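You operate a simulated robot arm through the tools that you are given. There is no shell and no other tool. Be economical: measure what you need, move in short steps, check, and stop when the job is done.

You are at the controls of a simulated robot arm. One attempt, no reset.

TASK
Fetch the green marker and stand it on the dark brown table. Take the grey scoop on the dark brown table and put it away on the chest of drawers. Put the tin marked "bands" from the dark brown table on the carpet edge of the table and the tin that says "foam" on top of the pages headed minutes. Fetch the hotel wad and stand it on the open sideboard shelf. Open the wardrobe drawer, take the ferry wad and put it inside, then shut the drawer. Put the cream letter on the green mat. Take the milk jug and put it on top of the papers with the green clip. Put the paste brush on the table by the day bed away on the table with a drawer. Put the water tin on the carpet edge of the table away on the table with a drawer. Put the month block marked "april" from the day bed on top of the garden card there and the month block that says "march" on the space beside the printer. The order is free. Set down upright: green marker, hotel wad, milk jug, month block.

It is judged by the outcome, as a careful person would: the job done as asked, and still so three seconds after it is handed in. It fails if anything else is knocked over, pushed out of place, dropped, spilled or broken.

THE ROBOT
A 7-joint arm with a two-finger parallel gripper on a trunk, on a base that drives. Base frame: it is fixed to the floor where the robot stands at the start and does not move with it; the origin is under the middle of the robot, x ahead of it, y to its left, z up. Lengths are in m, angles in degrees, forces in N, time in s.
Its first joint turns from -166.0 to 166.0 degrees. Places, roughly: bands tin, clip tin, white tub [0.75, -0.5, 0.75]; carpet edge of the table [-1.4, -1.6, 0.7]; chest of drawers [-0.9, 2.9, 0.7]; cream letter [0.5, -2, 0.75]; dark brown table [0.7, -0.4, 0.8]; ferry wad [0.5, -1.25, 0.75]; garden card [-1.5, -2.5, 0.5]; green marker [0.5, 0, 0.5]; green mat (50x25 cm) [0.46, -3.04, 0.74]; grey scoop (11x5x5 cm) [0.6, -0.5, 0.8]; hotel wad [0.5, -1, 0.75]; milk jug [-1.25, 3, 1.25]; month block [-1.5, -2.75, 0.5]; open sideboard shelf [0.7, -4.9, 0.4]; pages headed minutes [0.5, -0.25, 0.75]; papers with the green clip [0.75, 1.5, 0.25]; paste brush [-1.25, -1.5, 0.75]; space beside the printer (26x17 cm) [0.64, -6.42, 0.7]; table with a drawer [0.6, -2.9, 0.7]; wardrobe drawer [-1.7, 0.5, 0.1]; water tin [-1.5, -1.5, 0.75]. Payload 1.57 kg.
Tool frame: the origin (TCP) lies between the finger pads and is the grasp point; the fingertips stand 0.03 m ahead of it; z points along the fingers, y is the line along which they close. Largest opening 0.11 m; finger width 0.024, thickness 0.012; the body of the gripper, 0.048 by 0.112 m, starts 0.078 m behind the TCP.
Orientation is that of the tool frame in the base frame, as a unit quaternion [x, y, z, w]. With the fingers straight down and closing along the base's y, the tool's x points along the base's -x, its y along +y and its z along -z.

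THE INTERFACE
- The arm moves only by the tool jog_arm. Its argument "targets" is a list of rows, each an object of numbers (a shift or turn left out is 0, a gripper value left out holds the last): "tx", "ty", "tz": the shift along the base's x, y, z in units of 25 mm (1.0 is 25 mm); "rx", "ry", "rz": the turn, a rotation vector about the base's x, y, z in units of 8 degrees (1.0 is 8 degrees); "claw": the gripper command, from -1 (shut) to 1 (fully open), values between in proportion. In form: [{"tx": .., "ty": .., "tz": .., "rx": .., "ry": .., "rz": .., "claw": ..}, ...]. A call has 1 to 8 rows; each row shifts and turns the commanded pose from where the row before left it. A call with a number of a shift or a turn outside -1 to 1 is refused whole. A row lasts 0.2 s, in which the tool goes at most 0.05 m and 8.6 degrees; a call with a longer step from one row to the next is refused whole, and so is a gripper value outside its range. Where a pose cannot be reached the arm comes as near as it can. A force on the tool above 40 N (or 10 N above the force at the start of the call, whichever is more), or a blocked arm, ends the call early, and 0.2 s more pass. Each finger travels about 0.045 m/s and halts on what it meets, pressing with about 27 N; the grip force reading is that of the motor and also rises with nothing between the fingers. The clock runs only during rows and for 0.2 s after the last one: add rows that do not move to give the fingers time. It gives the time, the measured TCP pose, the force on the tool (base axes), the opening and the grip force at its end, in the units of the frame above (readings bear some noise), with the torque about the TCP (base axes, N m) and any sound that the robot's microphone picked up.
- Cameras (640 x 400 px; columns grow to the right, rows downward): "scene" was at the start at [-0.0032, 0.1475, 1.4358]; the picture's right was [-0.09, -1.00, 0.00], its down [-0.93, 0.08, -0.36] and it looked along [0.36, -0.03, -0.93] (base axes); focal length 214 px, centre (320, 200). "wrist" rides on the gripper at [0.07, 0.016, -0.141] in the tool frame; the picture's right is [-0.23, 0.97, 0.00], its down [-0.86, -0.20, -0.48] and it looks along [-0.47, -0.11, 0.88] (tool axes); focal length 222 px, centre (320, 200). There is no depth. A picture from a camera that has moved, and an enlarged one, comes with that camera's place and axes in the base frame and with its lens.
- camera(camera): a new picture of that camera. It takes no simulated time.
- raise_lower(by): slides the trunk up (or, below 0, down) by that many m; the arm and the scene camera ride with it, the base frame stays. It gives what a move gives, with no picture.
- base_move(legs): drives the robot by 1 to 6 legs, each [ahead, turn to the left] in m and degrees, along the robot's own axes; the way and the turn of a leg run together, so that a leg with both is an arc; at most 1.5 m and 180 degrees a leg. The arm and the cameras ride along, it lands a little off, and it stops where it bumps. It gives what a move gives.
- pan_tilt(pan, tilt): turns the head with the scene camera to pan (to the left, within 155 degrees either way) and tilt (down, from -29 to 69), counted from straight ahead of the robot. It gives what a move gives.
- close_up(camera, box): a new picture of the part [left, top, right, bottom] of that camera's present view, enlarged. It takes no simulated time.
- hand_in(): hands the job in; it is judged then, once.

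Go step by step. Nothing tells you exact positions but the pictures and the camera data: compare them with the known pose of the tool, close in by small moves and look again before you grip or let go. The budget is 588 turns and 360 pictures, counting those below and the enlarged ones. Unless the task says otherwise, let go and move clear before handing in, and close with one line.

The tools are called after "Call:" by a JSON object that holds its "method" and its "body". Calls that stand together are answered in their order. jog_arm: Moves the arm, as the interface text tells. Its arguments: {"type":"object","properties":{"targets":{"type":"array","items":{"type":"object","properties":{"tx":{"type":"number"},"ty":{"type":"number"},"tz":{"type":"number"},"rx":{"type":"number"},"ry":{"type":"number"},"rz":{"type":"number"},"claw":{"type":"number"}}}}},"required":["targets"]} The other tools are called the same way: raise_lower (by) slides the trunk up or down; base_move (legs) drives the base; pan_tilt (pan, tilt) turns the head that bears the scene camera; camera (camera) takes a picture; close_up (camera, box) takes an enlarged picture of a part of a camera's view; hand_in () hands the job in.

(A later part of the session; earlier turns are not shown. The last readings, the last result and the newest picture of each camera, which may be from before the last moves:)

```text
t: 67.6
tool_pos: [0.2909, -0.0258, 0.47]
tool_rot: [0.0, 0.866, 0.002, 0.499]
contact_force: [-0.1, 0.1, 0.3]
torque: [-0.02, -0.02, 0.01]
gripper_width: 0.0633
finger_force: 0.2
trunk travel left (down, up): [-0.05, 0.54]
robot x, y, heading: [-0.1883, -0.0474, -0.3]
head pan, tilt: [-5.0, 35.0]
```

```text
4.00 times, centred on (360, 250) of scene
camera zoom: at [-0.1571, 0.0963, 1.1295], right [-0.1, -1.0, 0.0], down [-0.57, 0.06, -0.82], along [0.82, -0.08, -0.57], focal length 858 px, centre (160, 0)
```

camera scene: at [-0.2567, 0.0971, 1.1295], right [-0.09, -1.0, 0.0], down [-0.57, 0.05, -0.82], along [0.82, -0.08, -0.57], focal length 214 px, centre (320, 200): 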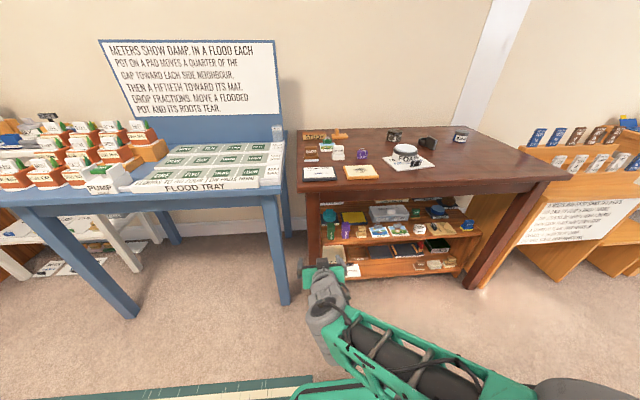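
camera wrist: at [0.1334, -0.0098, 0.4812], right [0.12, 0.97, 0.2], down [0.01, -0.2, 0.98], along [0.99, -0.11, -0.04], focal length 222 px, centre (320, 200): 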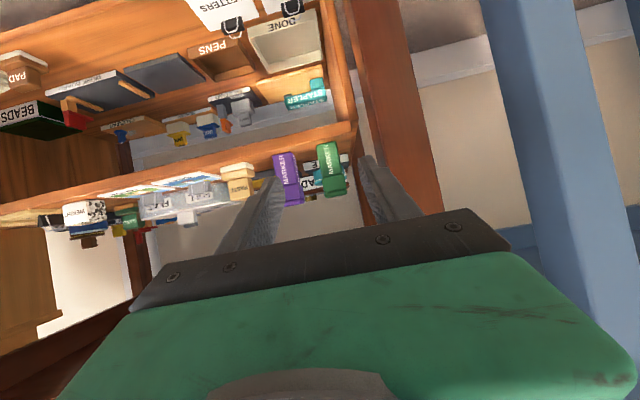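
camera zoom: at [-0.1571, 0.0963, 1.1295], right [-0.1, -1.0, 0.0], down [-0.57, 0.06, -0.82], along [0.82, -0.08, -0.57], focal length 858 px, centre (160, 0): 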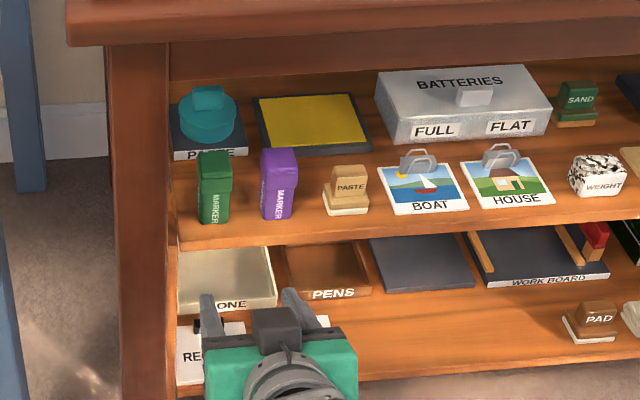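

Marker confirmed at y≈-0.022. I yaw the tool slightly to clear the table leg and advance.

Call:
{"method": "jog_arm", "body": {"targets": [{"rz": 0.65, "tx": 0.8, "ty": -0.1}, {"tx": 1}, {"tx": 1}, {"tx": 1}, {"tx": 1, "tz": -0.5, "ty": 0.1}]}}

Call:
{"method": "camera", "body": {"camera": "wrist"}}

Call:
{"method": "close_up", "body": {"camera": "scene", "box": [280, 200, 440, 300]}}

```text
t: 68.8
tool_pos: [0.4098, -0.026, 0.4589]
tool_rot: [-0.037, 0.865, 0.023, 0.499]
contact_force: [-0.1, -0.6, 0.5]
torque: [-0.01, 0.02, 0.03]
gripper_width: 0.0634
finger_force: 0.0
trunk travel left (down, up): [-0.05, 0.54]
robot x, y, heading: [-0.1851, -0.0487, -0.6]
head pan, tilt: [-5.0, 35.0]
```

```text
323 pictures are left
camera wrist: at [0.2516, -0.0225, 0.4695], right [0.03, 0.98, 0.2], down [0.03, -0.2, 0.98], along [1.0, -0.02, -0.04], focal length 222 px, centre (320, 200)
```

wrist: 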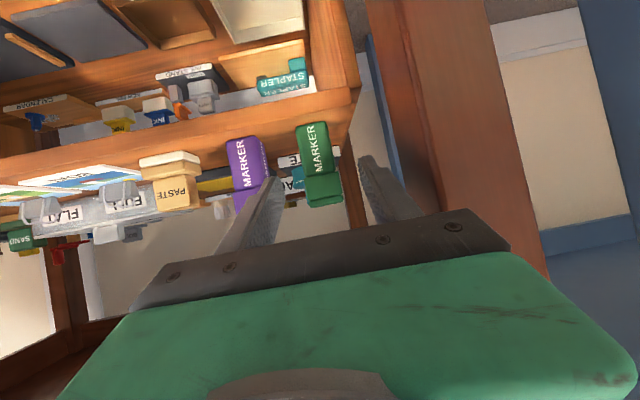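

```text
4.00 times, centred on (360, 250) of scene
camera zoom: at [-0.1573, 0.0963, 1.1295], right [-0.1, -1.0, 0.0], down [-0.57, 0.06, -0.82], along [0.82, -0.08, -0.57], focal length 858 px, centre (160, 0)
```

zoom: 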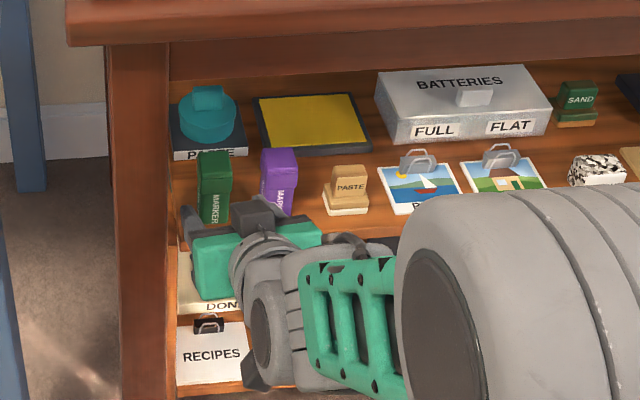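

Call:
{"method": "jog_arm", "body": {"targets": [{"claw": 0.02}, {"tx": 0.9, "tz": -0.2, "ty": 0.06}, {"tx": 0.9, "tz": -0.2, "ty": 0.06}, {"tx": 0.8}]}}

Call:
{"method": "camera", "body": {"camera": "wrist"}}

Call:
{"method": "close_up", "body": {"camera": "scene", "box": [280, 200, 440, 300]}}

```text
t: 69.8
tool_pos: [0.476, -0.0224, 0.4479]
tool_rot: [-0.038, 0.865, 0.023, 0.5]
contact_force: [0.3, -0.3, -0.5]
torque: [-0.02, -0.01, 0.02]
gripper_width: 0.0563
finger_force: 0.1
trunk travel left (down, up): [-0.05, 0.54]
robot x, y, heading: [-0.1859, -0.0471, -0.5]
head pan, tilt: [-5.0, 35.0]
```

```text
321 pictures are left
camera wrist: at [0.3183, -0.0205, 0.4595], right [0.03, 0.98, 0.2], down [0.03, -0.2, 0.98], along [1.0, -0.02, -0.04], focal length 222 px, centre (320, 200)
```

wrist: 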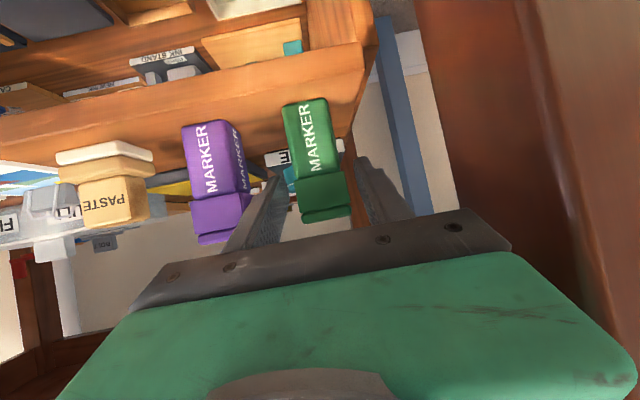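

```text
4.00 times, centred on (360, 250) of scene
camera zoom: at [-0.1571, 0.0963, 1.1295], right [-0.1, -1.0, 0.0], down [-0.57, 0.06, -0.82], along [0.82, -0.08, -0.57], focal length 858 px, centre (160, 0)
```

zoom: 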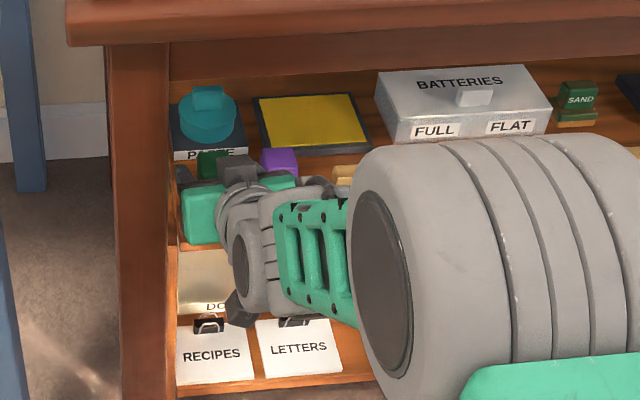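

The marker is between the fingers; I close.

Call:
{"method": "jog_arm", "body": {"targets": [{"tx": 0.2}, {"claw": -1}, {}, {}, {}]}}

Call:
{"method": "camera", "body": {"camera": "wrist"}}

```text
t: 71.0
tool_pos: [0.48, -0.0244, 0.4485]
tool_rot: [-0.038, 0.865, 0.024, 0.499]
contact_force: [0.0, -0.1, 0.7]
torque: [-0.03, -0.05, -0.02]
gripper_width: 0.0332
finger_force: 26.5
trunk travel left (down, up): [-0.05, 0.54]
robot x, y, heading: [-0.1893, -0.0505, -0.5]
head pan, tilt: [-5.0, 35.0]
heard: snap
```

```text
319 pictures are left
camera wrist: at [0.3223, -0.0213, 0.4593], right [0.03, 0.98, 0.2], down [0.03, -0.2, 0.98], along [1.0, -0.02, -0.04], focal length 222 px, centre (320, 200)
```

wrist: 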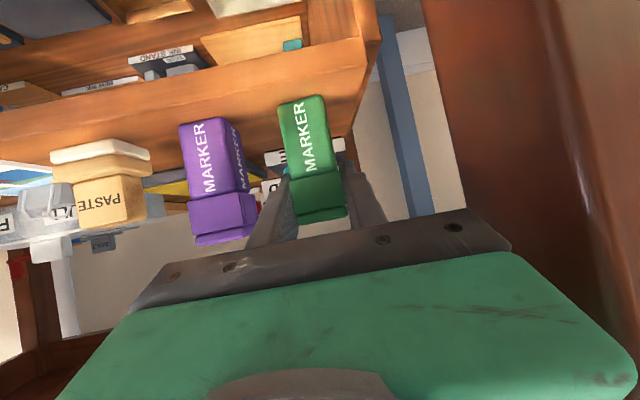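

Gripped, with a "snap" heard; I lift a little and draw it out, then inspect.

Call:
{"method": "jog_arm", "body": {"targets": [{"tz": 0.5}, {"tz": 0.5}, {"tx": -1}, {"tx": -1}, {"tx": -1}, {"tx": -1}, {"tx": -1}, {"tx": -1}]}}

Call:
{"method": "camera", "body": {"camera": "wrist"}}

Call:
{"method": "close_up", "body": {"camera": "scene", "box": [280, 200, 440, 300]}}

```text
t: 72.8
tool_pos: [0.3292, -0.0249, 0.4721]
tool_rot: [-0.037, 0.865, 0.023, 0.499]
contact_force: [0.3, 0.0, -0.8]
torque: [0.03, 0.01, -0.01]
gripper_width: 0.0331
finger_force: 27.3
trunk travel left (down, up): [-0.05, 0.54]
robot x, y, heading: [-0.1846, -0.0491, -0.2]
head pan, tilt: [-5.0, 35.0]
```

```text
318 pictures are left
camera wrist: at [0.1716, -0.0214, 0.4839], right [0.03, 0.98, 0.2], down [0.03, -0.2, 0.98], along [1.0, -0.02, -0.04], focal length 222 px, centre (320, 200)
```

wrist: 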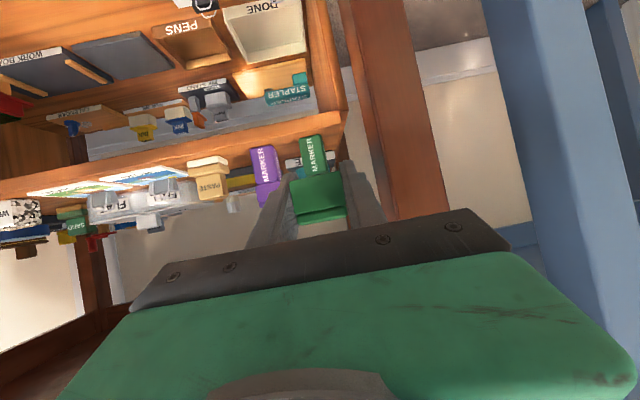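

```text
4.00 times, centred on (360, 250) of scene
camera zoom: at [-0.1569, 0.0963, 1.1295], right [-0.1, -1.0, 0.0], down [-0.57, 0.06, -0.82], along [0.82, -0.08, -0.57], focal length 858 px, centre (160, 0)
```

zoom: 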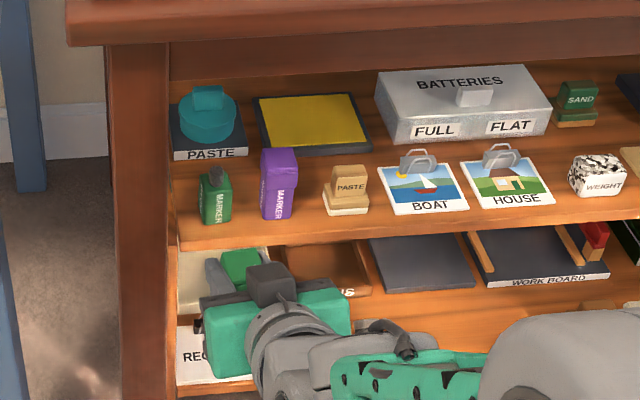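

The cap came off in the gripper while the marker body stayed standing on the shelf. I'll retrace exactly, press the cap back on, and then grip lower on the body.

Call:
{"method": "jog_arm", "body": {"targets": [{"tx": 1}, {"tx": 1}, {"tx": 1}, {"tx": 1}, {"tx": 1}, {"tx": 1}]}}

Call:
{"method": "close_up", "body": {"camera": "wrist", "box": [200, 60, 440, 210]}}

Call:
{"method": "close_up", "body": {"camera": "scene", "box": [310, 220, 374, 260]}}

```text
t: 74.2
tool_pos: [0.4812, -0.023, 0.4729]
tool_rot: [-0.037, 0.865, 0.022, 0.5]
contact_force: [0.5, 0.0, 1.0]
torque: [0.02, 0.03, 0.01]
gripper_width: 0.0329
finger_force: 27.4
trunk travel left (down, up): [-0.05, 0.54]
robot x, y, heading: [-0.1846, -0.0539, -0.2]
head pan, tilt: [-5.0, 35.0]
```

```text
2.67 times, centred on (320, 135) of wrist
camera zoom: at [0.323, -0.0198, 0.4849], right [0.03, 0.98, 0.2], down [0.03, -0.2, 0.98], along [1.0, -0.02, -0.04], focal length 592 px, centre (320, 373)
```

zoom: 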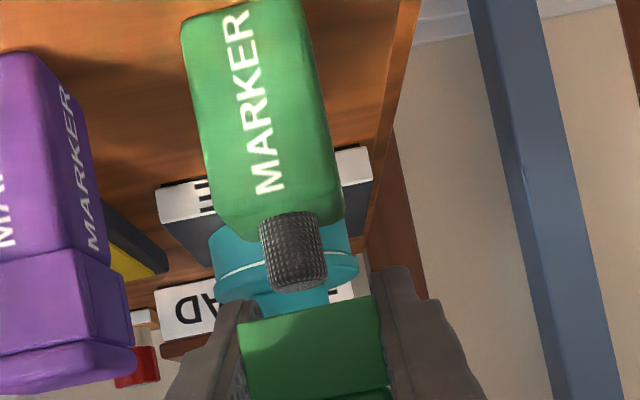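

```text
10.00 times, centred on (342, 240) of scene
camera zoom: at [-0.1572, 0.0963, 1.1295], right [-0.1, -1.0, 0.0], down [-0.57, 0.06, -0.82], along [0.82, -0.08, -0.57], focal length 2145 px, centre (100, -200)
```

zoom: 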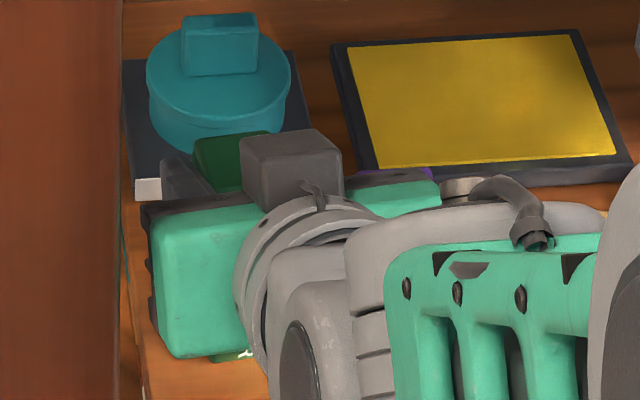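

Cap lines up over the body. Press down.

Call:
{"method": "jog_arm", "body": {"targets": [{"tz": -0.5}, {"tz": -0.5}, {"tz": -0.1}, {"tz": -0.1}]}}

Call:
{"method": "close_up", "body": {"camera": "wrist", "box": [200, 60, 440, 210]}}

```text
t: 75.2
tool_pos: [0.4812, -0.0231, 0.4456]
tool_rot: [-0.038, 0.864, 0.024, 0.502]
contact_force: [-8.4, -0.2, 25.9]
torque: [-0.04, 0.44, 0.02]
gripper_width: 0.0333
finger_force: 26.8
trunk travel left (down, up): [-0.05, 0.54]
robot x, y, heading: [-0.1873, -0.0434, -0.6]
head pan, tilt: [-5.0, 35.0]
heard: snap
```

```text
2.67 times, centred on (320, 135) of wrist
camera zoom: at [0.3235, -0.0203, 0.4558], right [0.03, 0.98, 0.2], down [0.03, -0.2, 0.98], along [1.0, -0.02, -0.03], focal length 592 px, centre (320, 373)
```

zoom: 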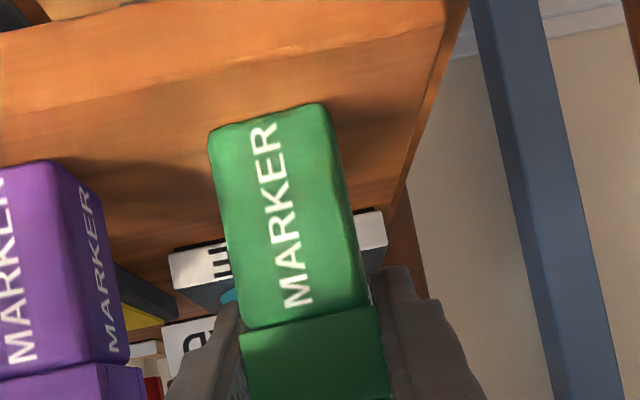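

Cap snapped back on. I release, lower the grip onto the body, and re-grip.

Call:
{"method": "jog_arm", "body": {"targets": [{"claw": 0.02}, {}, {"tz": -0.4, "ry": -0.5}, {"tz": -0.4, "ry": -0.5}, {"tz": -0.24}]}}

Call:
{"method": "close_up", "body": {"camera": "wrist", "box": [200, 60, 440, 210]}}

```text
t: 76.4
tool_pos: [0.481, -0.0241, 0.4167]
tool_rot: [-0.04, 0.828, 0.021, 0.559]
contact_force: [0.5, 0.1, 0.2]
torque: [-0.05, -0.01, 0.01]
gripper_width: 0.056
finger_force: 0.0
trunk travel left (down, up): [-0.05, 0.54]
robot x, y, heading: [-0.1856, -0.0496, -0.4]
head pan, tilt: [-5.0, 35.0]
```

```text
2.67 times, centred on (320, 135) of wrist
camera zoom: at [0.3226, -0.0211, 0.4051], right [0.0, 0.98, 0.2], down [-0.11, -0.2, 0.97], along [0.99, -0.02, 0.1], focal length 592 px, centre (320, 373)
```

zoom: 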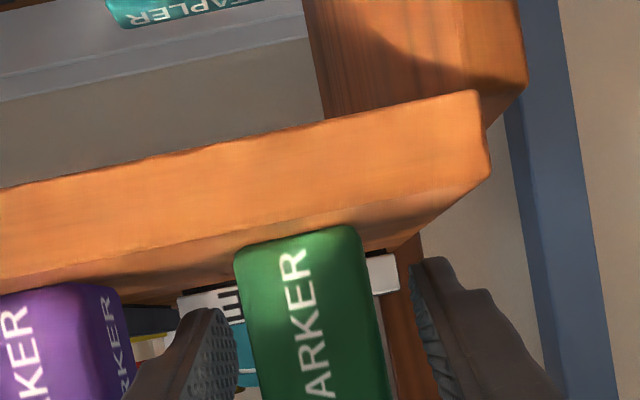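

Call:
{"method": "jog_arm", "body": {"targets": [{"claw": -1}, {}, {}, {}, {"tz": 0.4}]}}

Call:
{"method": "camera", "body": {"camera": "wrist"}}

```text
t: 77.6
tool_pos: [0.4802, -0.0248, 0.4257]
tool_rot: [-0.039, 0.828, 0.02, 0.558]
contact_force: [0.5, -0.1, -0.2]
torque: [0.03, 0.0, -0.02]
gripper_width: 0.0313
finger_force: 26.5
trunk travel left (down, up): [-0.05, 0.54]
robot x, y, heading: [-0.1885, -0.0472, -0.4]
head pan, tilt: [-5.0, 35.0]
```

```text
312 pictures are left
camera wrist: at [0.3232, -0.0215, 0.4156], right [0.0, 0.98, 0.2], down [-0.1, -0.2, 0.97], along [0.99, -0.02, 0.1], focal length 222 px, centre (320, 200)
```

wrist: 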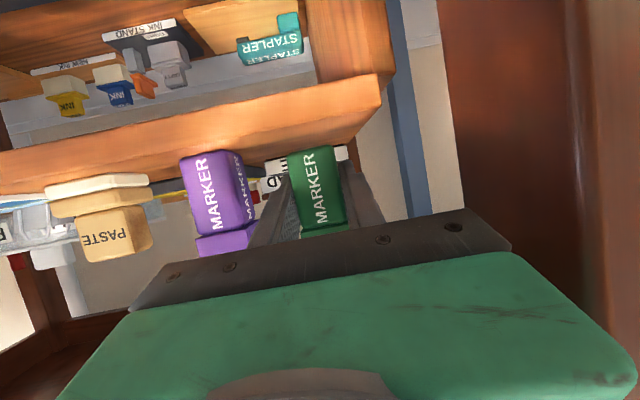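

Held by the body. Lift slightly and back the base out.

Call:
{"method": "jog_arm", "body": {"targets": [{"tz": 0.5}, {"tz": 0.5}, {"tx": -1}, {"tx": -1}, {"tx": -1}]}}

Call:
{"method": "base_move", "body": {"legs": [[-0.22, 0]]}}

Call:
{"method": "raise_lower", "body": {"by": 0.44}}

Call:
{"method": "camera", "body": {"camera": "scene"}}

Call:
{"method": "camera", "body": {"camera": "wrist"}}

```text
t: 78.8
tool_pos: [0.4056, -0.0231, 0.4501]
tool_rot: [-0.039, 0.828, 0.021, 0.559]
contact_force: [-0.2, 0.6, -1.0]
torque: [0.04, -0.02, 0.01]
gripper_width: 0.0315
finger_force: 27.1
trunk travel left (down, up): [-0.05, 0.54]
robot x, y, heading: [-0.1871, -0.0451, -0.8]
head pan, tilt: [-5.0, 35.0]
```

```text
t: 80.5
tool_pos: [0.1832, -0.022, 0.4504]
tool_rot: [-0.039, 0.828, 0.02, 0.559]
contact_force: [-0.3, -0.8, -0.4]
torque: [-0.01, 0.01, -0.03]
gripper_width: 0.0315
finger_force: 27.2
trunk travel left (down, up): [-0.05, 0.54]
robot x, y, heading: [-0.4085, -0.0432, -0.6]
head pan, tilt: [-5.0, 35.0]
```

```text
refused: 0.44 is not a number from -0.4 to 0.4
```

```text
311 pictures are left
camera scene: at [-0.3803, 0.0985, 1.1295], right [-0.1, -1.0, 0.0], down [-0.57, 0.06, -0.82], along [0.82, -0.08, -0.57], focal length 214 px, centre (320, 200)
```

scene: 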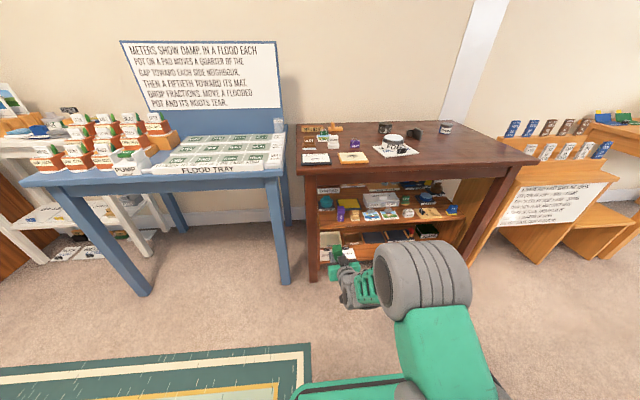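

```text
310 pictures are left
camera wrist: at [0.0249, -0.0193, 0.4405], right [0.0, 0.98, 0.2], down [-0.11, -0.2, 0.97], along [0.99, -0.02, 0.1], focal length 222 px, centre (320, 200)
```

wrist: 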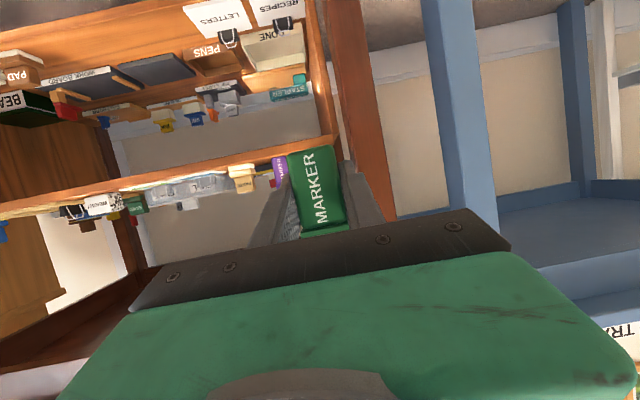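

The capped marker is held by its body. I raise and drive around to face the free area of the table at about (0.45,-0.6).

Call:
{"method": "raise_lower", "body": {"by": 0.4}}

Call:
{"method": "base_move", "body": {"legs": [[0, -90], [0.53, 0], [0, 90]]}}

Call:
{"method": "pan_tilt", "body": {"pan": 0, "tilt": 40}}

Call:
{"method": "camera", "body": {"camera": "scene"}}

```text
t: 84.3
tool_pos: [0.1834, -0.0232, 0.8502]
tool_rot: [-0.038, 0.829, 0.02, 0.558]
contact_force: [0.6, 0.3, -0.7]
torque: [0.01, 0.02, 0.04]
gripper_width: 0.0314
finger_force: 27.2
trunk travel left (down, up): [-0.45, 0.14]
robot x, y, heading: [-0.4107, -0.0459, -0.6]
head pan, tilt: [-5.0, 35.0]
```

```text
t: 95.1
tool_pos: [0.1529, -0.5894, 0.8518]
tool_rot: [-0.017, 0.83, 0.006, 0.558]
contact_force: [-0.1, 0.7, -0.8]
torque: [0.02, -0.06, 0.02]
gripper_width: 0.0312
finger_force: 27.0
trunk travel left (down, up): [-0.45, 0.14]
robot x, y, heading: [-0.4354, -0.5823, -3.8]
head pan, tilt: [-5.0, 35.0]
```

```text
t: 95.8
tool_pos: [0.1523, -0.5901, 0.8511]
tool_rot: [-0.017, 0.829, 0.006, 0.559]
contact_force: [0.5, -0.6, -0.4]
torque: [-0.04, 0.01, 0.04]
gripper_width: 0.0315
finger_force: 27.3
trunk travel left (down, up): [-0.45, 0.14]
robot x, y, heading: [-0.441, -0.5838, -3.7]
head pan, tilt: [0.0, 40.0]
```

```text
309 pictures are left
camera scene: at [-0.4053, -0.4318, 1.522], right [-0.06, -1.0, 0.0], down [-0.64, 0.04, -0.77], along [0.76, -0.05, -0.64], focal length 214 px, centre (320, 200)
```

scene: 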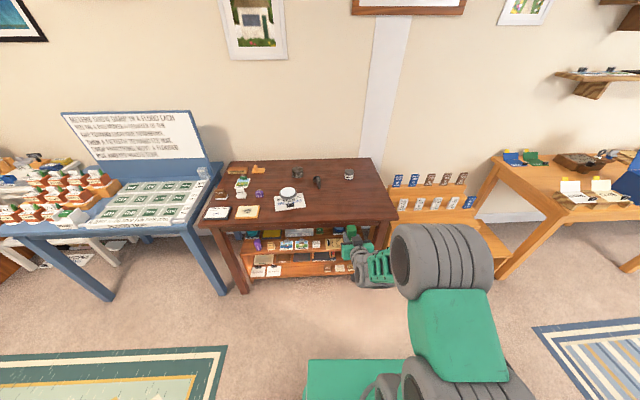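

Call:
{"method": "base_move", "body": {"legs": [[0.27, 0]]}}

Call:
{"method": "jog_arm", "body": {"targets": [{"tz": -0.5, "tx": 0.3}, {"tz": -0.5, "tx": 0.3}, {"tz": -0.5}]}}

Call:
{"method": "camera", "body": {"camera": "scene"}}

Call:
{"method": "camera", "body": {"camera": "wrist"}}

```text
t: 97.7
tool_pos: [0.4237, -0.6078, 0.8509]
tool_rot: [-0.017, 0.829, 0.006, 0.558]
contact_force: [0.8, 0.6, -0.4]
torque: [0.02, -0.02, -0.05]
gripper_width: 0.0313
finger_force: 27.3
trunk travel left (down, up): [-0.45, 0.14]
robot x, y, heading: [-0.1691, -0.5991, -3.7]
head pan, tilt: [0.0, 40.0]
```

```text
t: 98.5
tool_pos: [0.4385, -0.6093, 0.8131]
tool_rot: [-0.016, 0.829, 0.005, 0.559]
contact_force: [1.1, 0.4, -0.2]
torque: [-0.01, 0.0, 0.0]
gripper_width: 0.0314
finger_force: 26.7
trunk travel left (down, up): [-0.45, 0.14]
robot x, y, heading: [-0.1702, -0.6047, -3.6]
head pan, tilt: [0.0, 40.0]
```

```text
308 pictures are left
camera scene: at [-0.1342, -0.4494, 1.522], right [-0.07, -1.0, 0.0], down [-0.64, 0.04, -0.77], along [0.76, -0.05, -0.64], focal length 214 px, centre (320, 200)
```

scene: 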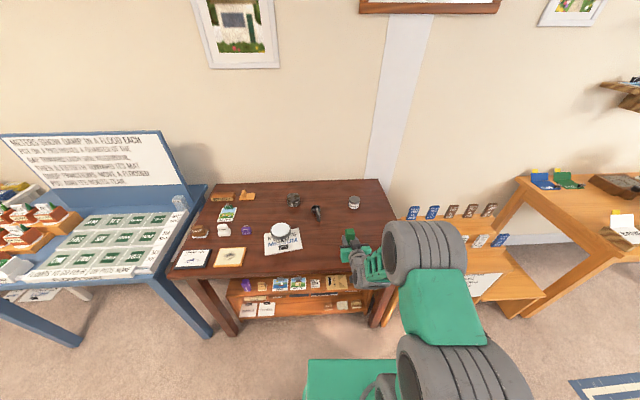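

```text
307 pictures are left
camera wrist: at [0.2811, -0.5975, 0.8024], right [0.05, 0.98, 0.2], down [-0.12, -0.19, 0.97], along [0.99, -0.08, 0.1], focal length 222 px, centre (320, 200)
```

wrist: 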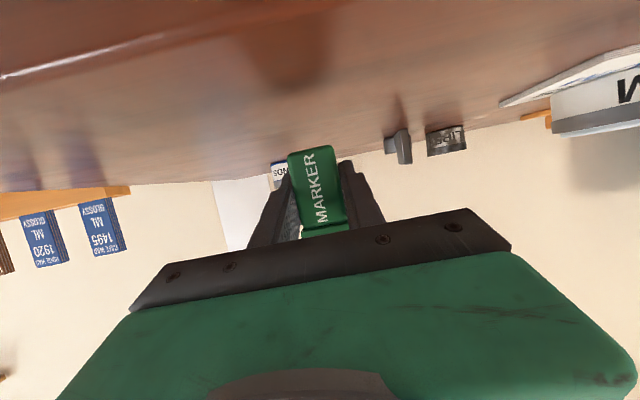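

Call:
{"method": "jog_arm", "body": {"targets": [{"tz": -0.6}, {"tz": -0.4}, {"tz": -0.15}, {"tz": -0.15}]}}

```text
t: 99.5
tool_pos: [0.4411, -0.6091, 0.7839]
tool_rot: [-0.015, 0.827, 0.005, 0.563]
contact_force: [4.3, -0.2, 21.8]
torque: [0.19, -0.1, 0.03]
gripper_width: 0.0317
finger_force: 27.7
trunk travel left (down, up): [-0.45, 0.14]
robot x, y, heading: [-0.1693, -0.5985, -4.0]
head pan, tilt: [0.0, 40.0]
```

Call:
{"method": "jog_arm", "body": {"targets": [{"tz": 0.1}]}}

Call:
{"method": "camera", "body": {"camera": "wrist"}}

```text
t: 99.9
tool_pos: [0.4385, -0.6093, 0.7842]
tool_rot: [-0.016, 0.829, 0.005, 0.56]
contact_force: [6.1, 1.1, 18.4]
torque: [0.18, -0.33, -0.01]
gripper_width: 0.0312
finger_force: 27.4
trunk travel left (down, up): [-0.45, 0.14]
robot x, y, heading: [-0.1695, -0.598, -4.1]
head pan, tilt: [0.0, 40.0]
```

```text
306 pictures are left
camera wrist: at [0.2813, -0.5976, 0.7731], right [0.05, 0.98, 0.2], down [-0.12, -0.19, 0.97], along [0.99, -0.08, 0.11], focal length 222 px, centre (320, 200)
```

wrist: 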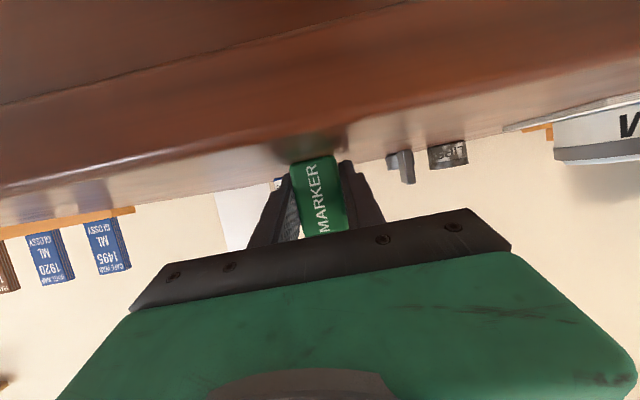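

Call:
{"method": "jog_arm", "body": {"targets": [{"tz": 0.08}, {"claw": 0.1}, {}, {}, {"tx": -1}, {"tx": -1}, {"tx": -1}]}}

Call:
{"method": "camera", "body": {"camera": "wrist"}}

```text
t: 101.5
tool_pos: [0.3626, -0.6087, 0.7843]
tool_rot: [-0.016, 0.829, 0.006, 0.56]
contact_force: [-0.1, 0.4, -0.1]
torque: [0.01, -0.02, 0.02]
gripper_width: 0.0606
finger_force: 0.1
trunk travel left (down, up): [-0.45, 0.14]
robot x, y, heading: [-0.1686, -0.6003, -3.7]
head pan, tilt: [0.0, 40.0]
```

```text
305 pictures are left
camera wrist: at [0.2058, -0.5965, 0.7741], right [0.05, 0.98, 0.2], down [-0.12, -0.19, 0.97], along [0.99, -0.08, 0.1], focal length 222 px, centre (320, 200)
```

wrist: 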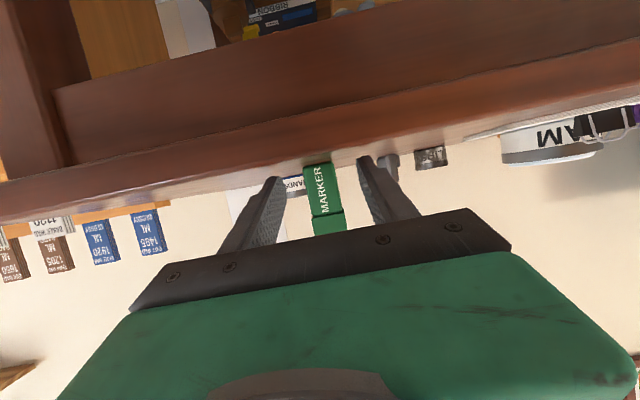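

The marker stands on the table. Next the scoop: I raise the arm, return the tool to pointing down, and move the base closer.

Call:
{"method": "jog_arm", "body": {"targets": [{"tz": 1, "ry": 0.5}, {"tz": 1, "ry": 1}, {"tz": 1, "ry": 1}, {"tz": 1, "ry": 1}, {"tz": 1, "ry": 1}, {"tz": 1, "ry": 1}, {"tz": 1, "ry": 1}, {"tz": 1, "ry": 1}]}}

Call:
{"method": "jog_arm", "body": {"targets": [{"ry": 1, "claw": 1}, {}]}}

Call:
{"method": "base_move", "body": {"legs": [[0, 3.7], [0.2, 0]]}}

Call:
{"method": "camera", "body": {"camera": "wrist"}}

Call:
{"method": "camera", "body": {"camera": "scene"}}

```text
t: 103.3
tool_pos: [0.361, -0.6084, 0.9857]
tool_rot: [-0.012, 0.998, 0.013, 0.068]
contact_force: [-1.2, 0.7, 0.7]
torque: [0.05, 0.0, -0.02]
gripper_width: 0.0606
finger_force: 0.1
trunk travel left (down, up): [-0.45, 0.14]
robot x, y, heading: [-0.1715, -0.5979, -4.0]
head pan, tilt: [0.0, 40.0]
```

```text
t: 103.9
tool_pos: [0.3613, -0.6085, 0.9854]
tool_rot: [-0.01, 1.0, 0.013, -0.002]
contact_force: [-0.1, -0.6, -0.4]
torque: [0.0, -0.01, 0.02]
gripper_width: 0.1097
finger_force: 0.1
trunk travel left (down, up): [-0.45, 0.14]
robot x, y, heading: [-0.1708, -0.5974, -3.7]
head pan, tilt: [0.0, 40.0]
```

```text
t: 106.0
tool_pos: [0.561, -0.5735, 0.9865]
tool_rot: [-0.044, 0.999, 0.012, -0.001]
contact_force: [0.3, -0.4, -0.3]
torque: [-0.02, -0.03, -0.01]
gripper_width: 0.1103
finger_force: 0.1
trunk travel left (down, up): [-0.45, 0.14]
robot x, y, heading: [0.0297, -0.5994, 0.3]
head pan, tilt: [0.0, 40.0]
```

```text
304 pictures are left
camera wrist: at [0.4904, -0.5663, 1.1284], right [0.14, 0.99, 0.03], down [0.87, -0.14, 0.47], along [0.47, -0.04, -0.88], focal length 222 px, centre (320, 200)
```

wrist: 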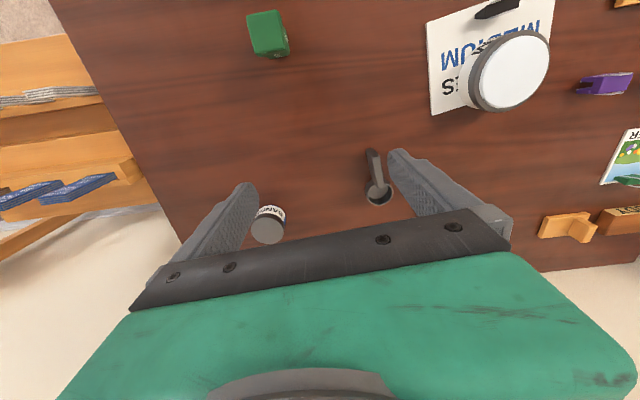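

```text
303 pictures are left
camera scene: at [0.0552, -0.4473, 1.5219], right [0.0, -1.0, 0.0], down [-0.64, 0.0, -0.77], along [0.77, 0.0, -0.64], focal length 214 px, centre (320, 200)
```

scene: 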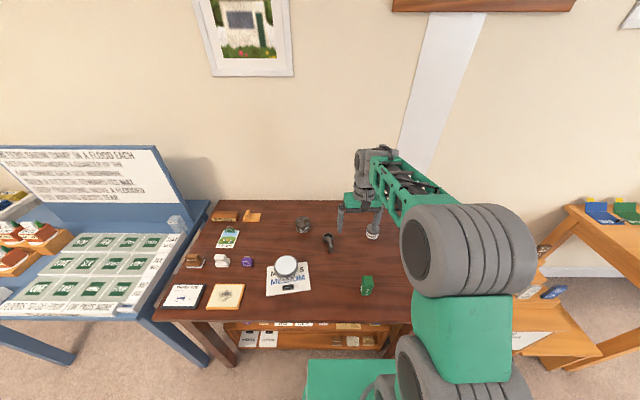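

Call:
{"method": "close_up", "body": {"camera": "wrist", "box": [230, 110, 430, 235]}}

Call:
{"method": "close_up", "body": {"camera": "scene", "box": [288, 210, 388, 272]}}

```text
3.20 times, centred on (330, 172) of wrist
camera zoom: at [0.4904, -0.5663, 1.1284], right [0.14, 0.99, 0.03], down [0.87, -0.14, 0.47], along [0.47, -0.04, -0.88], focal length 711 px, centre (288, 288)
```

zoom: 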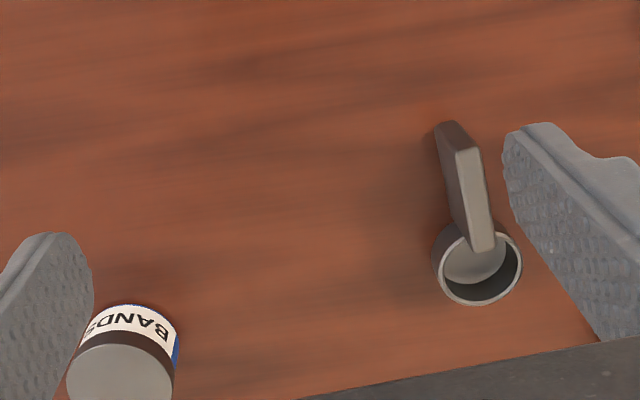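

```text
6.40 times, centred on (338, 241) of scene
camera zoom: at [0.0552, -0.4473, 1.5219], right [0.0, -1.0, 0.0], down [-0.64, 0.0, -0.77], along [0.77, 0.0, -0.64], focal length 1373 px, centre (205, -62)
```

zoom: 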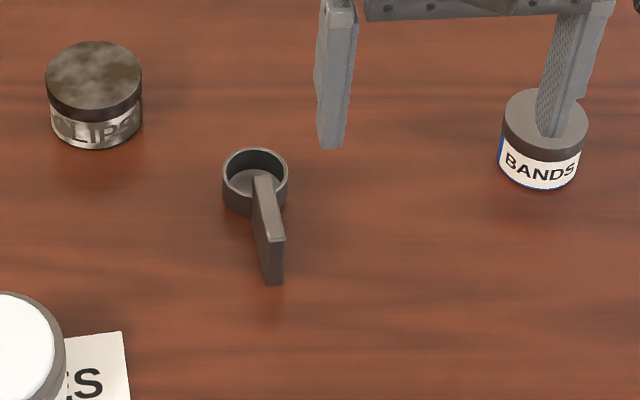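

The scoop's plate handle runs nearly along x, centre about (0.628,-0.483). I move above it and descend.

Call:
{"method": "jog_arm", "body": {"targets": [{"tx": 0.64, "ty": 0.905}, {"tx": 0.64, "ty": 0.905}, {"tx": 0.64, "ty": 0.905}, {"tx": 0.64, "ty": 0.905}, {"tz": -1}, {"tz": -1}, {"tz": -1}, {"tz": -1}]}}

Call:
{"method": "camera", "body": {"camera": "wrist"}}

```text
t: 107.8
tool_pos: [0.6229, -0.4844, 0.8833]
tool_rot: [-0.045, 0.999, 0.013, -0.001]
contact_force: [0.2, 0.5, -0.4]
torque: [0.01, 0.03, 0.0]
gripper_width: 0.1099
finger_force: 0.1
trunk travel left (down, up): [-0.45, 0.14]
robot x, y, heading: [0.0302, -0.5988, 0.1]
head pan, tilt: [0.0, 40.0]
```

```text
300 pictures are left
camera wrist: at [0.5523, -0.4762, 1.0271], right [0.14, 0.99, 0.03], down [0.87, -0.14, 0.47], along [0.47, -0.04, -0.88], focal length 222 px, centre (320, 200)
```

wrist: 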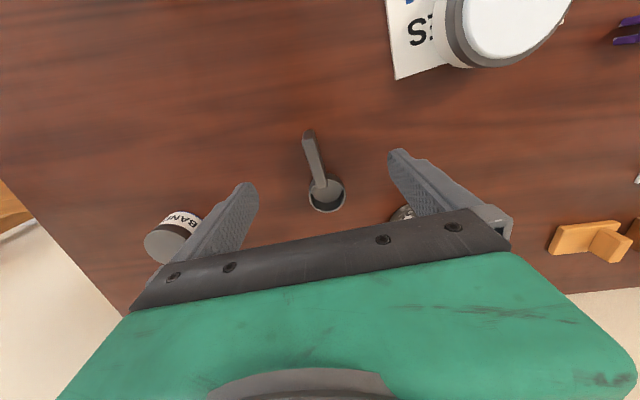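

Call:
{"method": "jog_arm", "body": {"targets": [{"tz": -1}, {"tz": -1}, {"tz": -1}, {"tz": -0.5, "tx": 0.06, "ty": -0.06}]}}

Call:
{"method": "jog_arm", "body": {"targets": [{"claw": -1}, {}, {}, {}, {}, {}, {}]}}

Call:
{"method": "camera", "body": {"camera": "wrist"}}

```text
t: 108.8
tool_pos: [0.6253, -0.4837, 0.7969]
tool_rot: [-0.043, 0.999, 0.014, 0.0]
contact_force: [0.3, 0.1, -0.3]
torque: [-0.02, -0.02, -0.02]
gripper_width: 0.11
finger_force: 0.0
trunk travel left (down, up): [-0.45, 0.14]
robot x, y, heading: [0.0279, -0.6027, 0.3]
head pan, tilt: [0.0, 40.0]
```

```text
t: 110.4
tool_pos: [0.625, -0.4831, 0.7971]
tool_rot: [-0.044, 0.999, 0.014, 0.0]
contact_force: [0.5, -0.4, 0.9]
torque: [0.01, 0.03, -0.05]
gripper_width: 0.0121
finger_force: 25.6
trunk travel left (down, up): [-0.45, 0.14]
robot x, y, heading: [0.0297, -0.5998, 0.1]
head pan, tilt: [0.0, 40.0]
```

```text
299 pictures are left
camera wrist: at [0.5553, -0.4765, 0.9396], right [0.14, 0.99, 0.03], down [0.87, -0.14, 0.47], along [0.47, -0.04, -0.88], focal length 222 px, centre (320, 200)
```

wrist: 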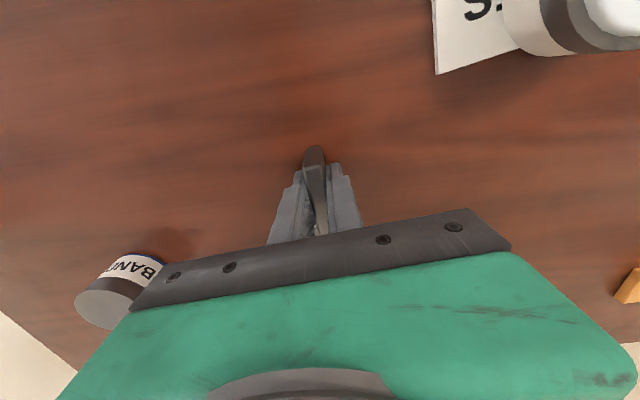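

Scoop held. Lift, retract, and drive toward the chest of drawers.

Call:
{"method": "jog_arm", "body": {"targets": [{"tz": 1}, {"tz": 1}, {"tz": 1}, {"tz": 1}, {"tz": 1}, {"tz": 1}, {"tz": 1, "tx": -1}, {"tz": 1, "tx": -1}]}}

Call:
{"method": "jog_arm", "body": {"targets": [{"tx": -1}, {"tx": -1}, {"tx": -1}, {"tx": -1}, {"tx": -1}, {"tx": -1}]}}

Call:
{"method": "base_move", "body": {"legs": [[-0.6, 0], [0, 95], [1.3, 0], [1.0, 0]]}}

Call:
{"method": "pan_tilt", "body": {"pan": 0, "tilt": 40}}

Call:
{"method": "camera", "body": {"camera": "scene"}}

```text
t: 112.2
tool_pos: [0.5756, -0.4848, 0.997]
tool_rot: [-0.044, 0.999, 0.013, -0.001]
contact_force: [0.5, 0.0, -0.4]
torque: [0.01, 0.05, 0.02]
gripper_width: 0.0124
finger_force: 26.7
trunk travel left (down, up): [-0.45, 0.14]
robot x, y, heading: [0.0306, -0.6016, 0.3]
head pan, tilt: [0.0, 40.0]
```

```text
t: 113.6
tool_pos: [0.4246, -0.4841, 0.9973]
tool_rot: [-0.044, 0.999, 0.013, -0.001]
contact_force: [0.8, -0.5, 0.3]
torque: [0.01, 0.04, 0.01]
gripper_width: 0.0124
finger_force: 27.3
trunk travel left (down, up): [-0.45, 0.14]
robot x, y, heading: [0.0278, -0.6, 0.0]
head pan, tilt: [0.0, 40.0]
```

```text
t: 131.9
tool_pos: [-0.8226, 2.0884, 0.9972]
tool_rot: [0.747, -0.664, -0.008, 0.009]
contact_force: [0.1, -0.8, -0.5]
torque: [-0.02, 0.03, 0.04]
gripper_width: 0.0125
finger_force: 27.2
trunk travel left (down, up): [-0.45, 0.14]
robot x, y, heading: [-0.6945, 1.6946, 91.7]
head pan, tilt: [0.0, 40.0]
```

```text
t: 132.5
tool_pos: [-0.8211, 2.0885, 0.9974]
tool_rot: [0.747, -0.665, -0.009, 0.01]
contact_force: [0.0, -1.0, -0.6]
torque: [-0.02, 0.04, 0.01]
gripper_width: 0.0122
finger_force: 27.2
trunk travel left (down, up): [-0.45, 0.14]
robot x, y, heading: [-0.691, 1.697, 91.5]
head pan, tilt: [0.0, 40.0]
```

```text
298 pictures are left
camera scene: at [-0.8498, 1.7132, 1.5219], right [1.0, 0.03, 0.0], down [0.02, -0.64, -0.77], along [-0.02, 0.77, -0.64], focal length 214 px, centre (320, 200)
```

scene: 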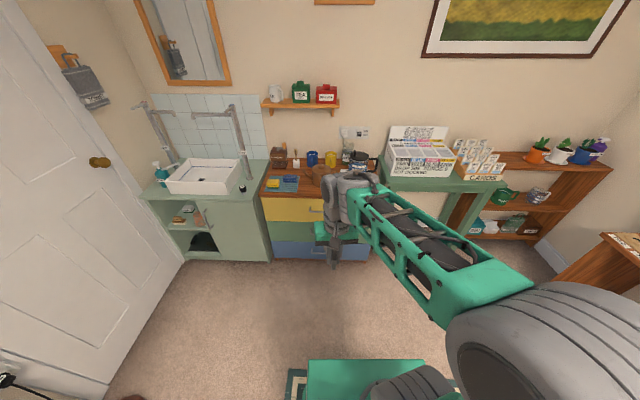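

Call:
{"method": "close_up", "body": {"camera": "scene", "box": [240, 70, 400, 170]}}

Call:
{"method": "close_up", "body": {"camera": "scene", "box": [250, 130, 394, 220]}}

Call:
{"method": "camera", "body": {"camera": "wrist"}}

```text
4.00 times, centred on (320, 120) of scene
camera zoom: at [-0.8498, 1.7132, 1.5219], right [1.0, 0.03, 0.0], down [0.02, -0.64, -0.77], along [-0.02, 0.77, -0.64], focal length 858 px, centre (320, 520)
```

zoom: 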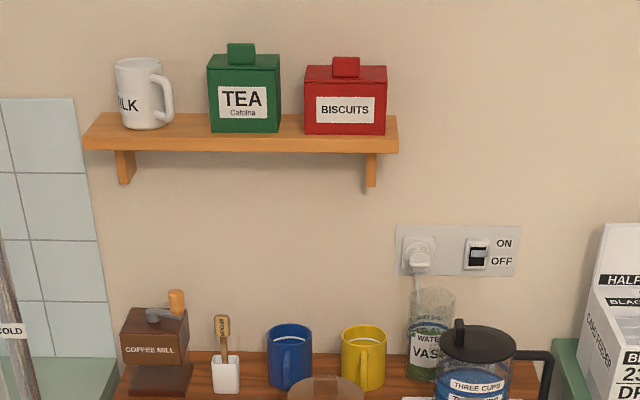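

```text
4.44 times, centred on (322, 175) of scene
camera zoom: at [-0.8498, 1.7132, 1.5219], right [1.0, 0.03, 0.0], down [0.02, -0.64, -0.77], along [-0.02, 0.77, -0.64], focal length 953 px, centre (311, 311)
```

zoom: 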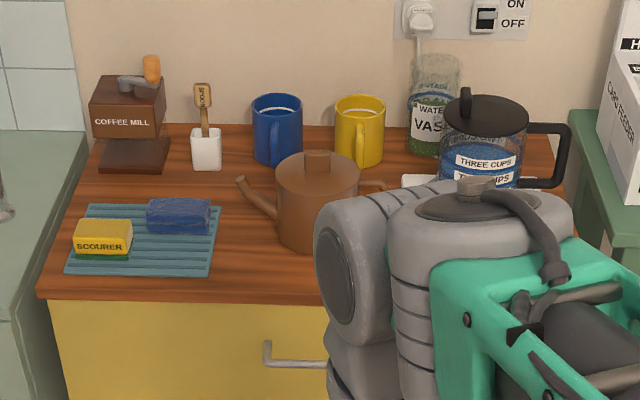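

```text
295 pictures are left
camera wrist: at [-0.8271, 2.0178, 1.14], right [-0.99, 0.11, 0.03], down [0.11, 0.87, 0.47], along [0.03, 0.47, -0.88], focal length 222 px, centre (320, 200)
```

wrist: 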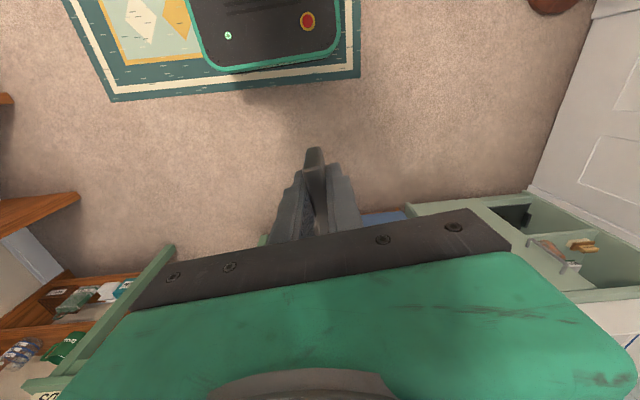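

The chest top has a mill, cups, can, jug and scourer mat; the jug "MILK" is on the wall shelf's left end. I shift the arm to see the chest's right front part.

Call:
{"method": "jog_arm", "body": {"targets": [{"tx": 1}, {"tx": 1}, {"tx": 1}, {"tx": 1}, {"tx": 1}, {"tx": 1}, {"tx": 1}, {"tx": 1}]}}

Call:
{"method": "jog_arm", "body": {"targets": [{"tx": 1}, {"tx": 1}, {"tx": 1}, {"tx": 1}, {"tx": 1}, {"tx": 1}, {"tx": 1}, {"tx": 1}]}}

Call:
{"method": "close_up", "body": {"camera": "scene", "box": [250, 130, 410, 230]}}

```text
t: 134.3
tool_pos: [-0.6224, 2.0853, 0.9946]
tool_rot: [0.747, -0.665, -0.01, 0.01]
contact_force: [0.3, -0.1, -0.3]
torque: [0.02, 0.02, 0.02]
gripper_width: 0.0123
finger_force: 26.9
trunk travel left (down, up): [-0.45, 0.14]
robot x, y, heading: [-0.6944, 1.693, 91.7]
head pan, tilt: [0.0, 40.0]
```

```text
t: 136.1
tool_pos: [-0.4215, 2.0867, 0.9973]
tool_rot: [0.747, -0.665, -0.009, 0.009]
contact_force: [-0.2, 0.3, -1.1]
torque: [-0.01, -0.02, -0.01]
gripper_width: 0.0121
finger_force: 27.5
trunk travel left (down, up): [-0.45, 0.14]
robot x, y, heading: [-0.6942, 1.6958, 91.7]
head pan, tilt: [0.0, 40.0]
```

```text
4.00 times, centred on (330, 180) of scene
camera zoom: at [-0.8495, 1.7133, 1.522], right [1.0, 0.03, 0.0], down [0.02, -0.64, -0.77], along [-0.02, 0.77, -0.64], focal length 858 px, centre (280, 280)
```

zoom: 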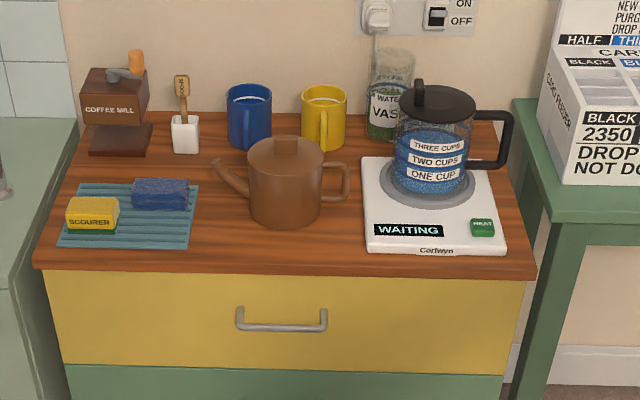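

Free strip in front of the can, around (-0.88, 2.735), suits the scoop lying along x. I swing back and rotate the tool, then drive up.

Call:
{"method": "jog_arm", "body": {"targets": [{"tx": -1, "rz": 1}, {"tx": -1, "rz": 1}, {"tx": -1, "rz": 1}, {"tx": -1, "rz": 1}, {"tx": -1, "rz": 1}, {"tx": -1, "rz": 1}, {"tx": -1, "rz": 1}, {"tx": -1, "rz": 1}]}}

Call:
{"method": "jog_arm", "body": {"targets": [{"tx": -1, "rz": 1}, {"tx": -1, "rz": 1}, {"tx": -1, "rz": 0.5}, {"tx": -1}, {"tx": -1}, {"tx": -1}, {"tx": -1}, {"tx": -1}]}}

Call:
{"method": "base_move", "body": {"legs": [[0.48, 0]]}}

Call:
{"method": "camera", "body": {"camera": "wrist"}}

Call:
{"method": "camera", "body": {"camera": "scene"}}

```text
t: 137.9
tool_pos: [-0.6228, 2.0883, 0.9953]
tool_rot: [0.986, -0.166, -0.002, 0.012]
contact_force: [-0.1, -0.3, -0.8]
torque: [0.01, 0.01, 0.04]
gripper_width: 0.0121
finger_force: 27.6
trunk travel left (down, up): [-0.45, 0.14]
robot x, y, heading: [-0.6958, 1.6934, 91.6]
head pan, tilt: [0.0, 40.0]
```

```text
t: 139.7
tool_pos: [-0.8241, 2.0876, 0.9996]
tool_rot: [1.0, 0.006, 0.0, 0.013]
contact_force: [0.2, -0.1, -0.3]
torque: [0.02, -0.01, -0.02]
gripper_width: 0.0123
finger_force: 27.4
trunk travel left (down, up): [-0.45, 0.14]
robot x, y, heading: [-0.6933, 1.694, 91.5]
head pan, tilt: [0.0, 40.0]
```

```text
t: 142.5
tool_pos: [-0.8359, 2.5653, 0.999]
tool_rot: [1.0, 0.004, 0.001, 0.014]
contact_force: [-1.3, 0.6, -0.9]
torque: [-0.02, -0.03, 0.01]
gripper_width: 0.0122
finger_force: 27.0
trunk travel left (down, up): [-0.45, 0.14]
robot x, y, heading: [-0.7085, 2.1734, 91.7]
head pan, tilt: [0.0, 40.0]
```

```text
293 pictures are left
camera wrist: at [-0.7668, 2.5547, 1.1419], right [-0.22, -0.98, 0.03], down [-0.86, 0.2, 0.47], along [-0.47, 0.08, -0.88], focal length 222 px, centre (320, 200)
```

wrist: 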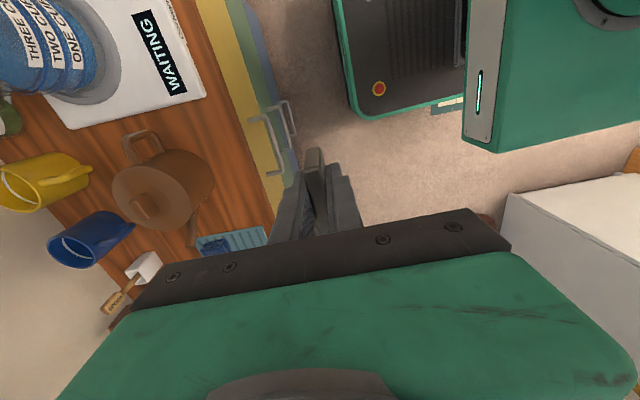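

```text
292 pictures are left
camera scene: at [-0.8633, 2.1918, 1.5219], right [1.0, 0.03, 0.0], down [0.02, -0.64, -0.77], along [-0.02, 0.77, -0.64], focal length 214 px, centre (320, 200)
```

scene: 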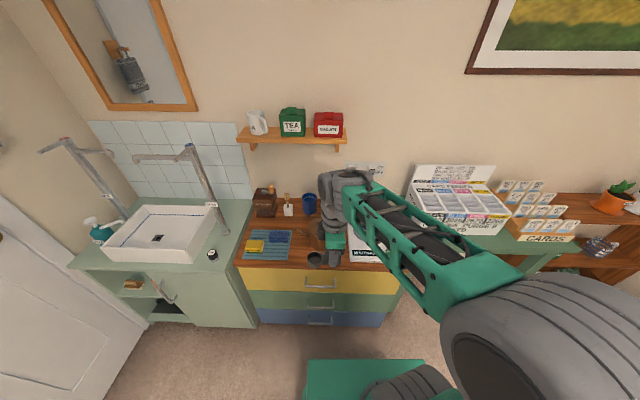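

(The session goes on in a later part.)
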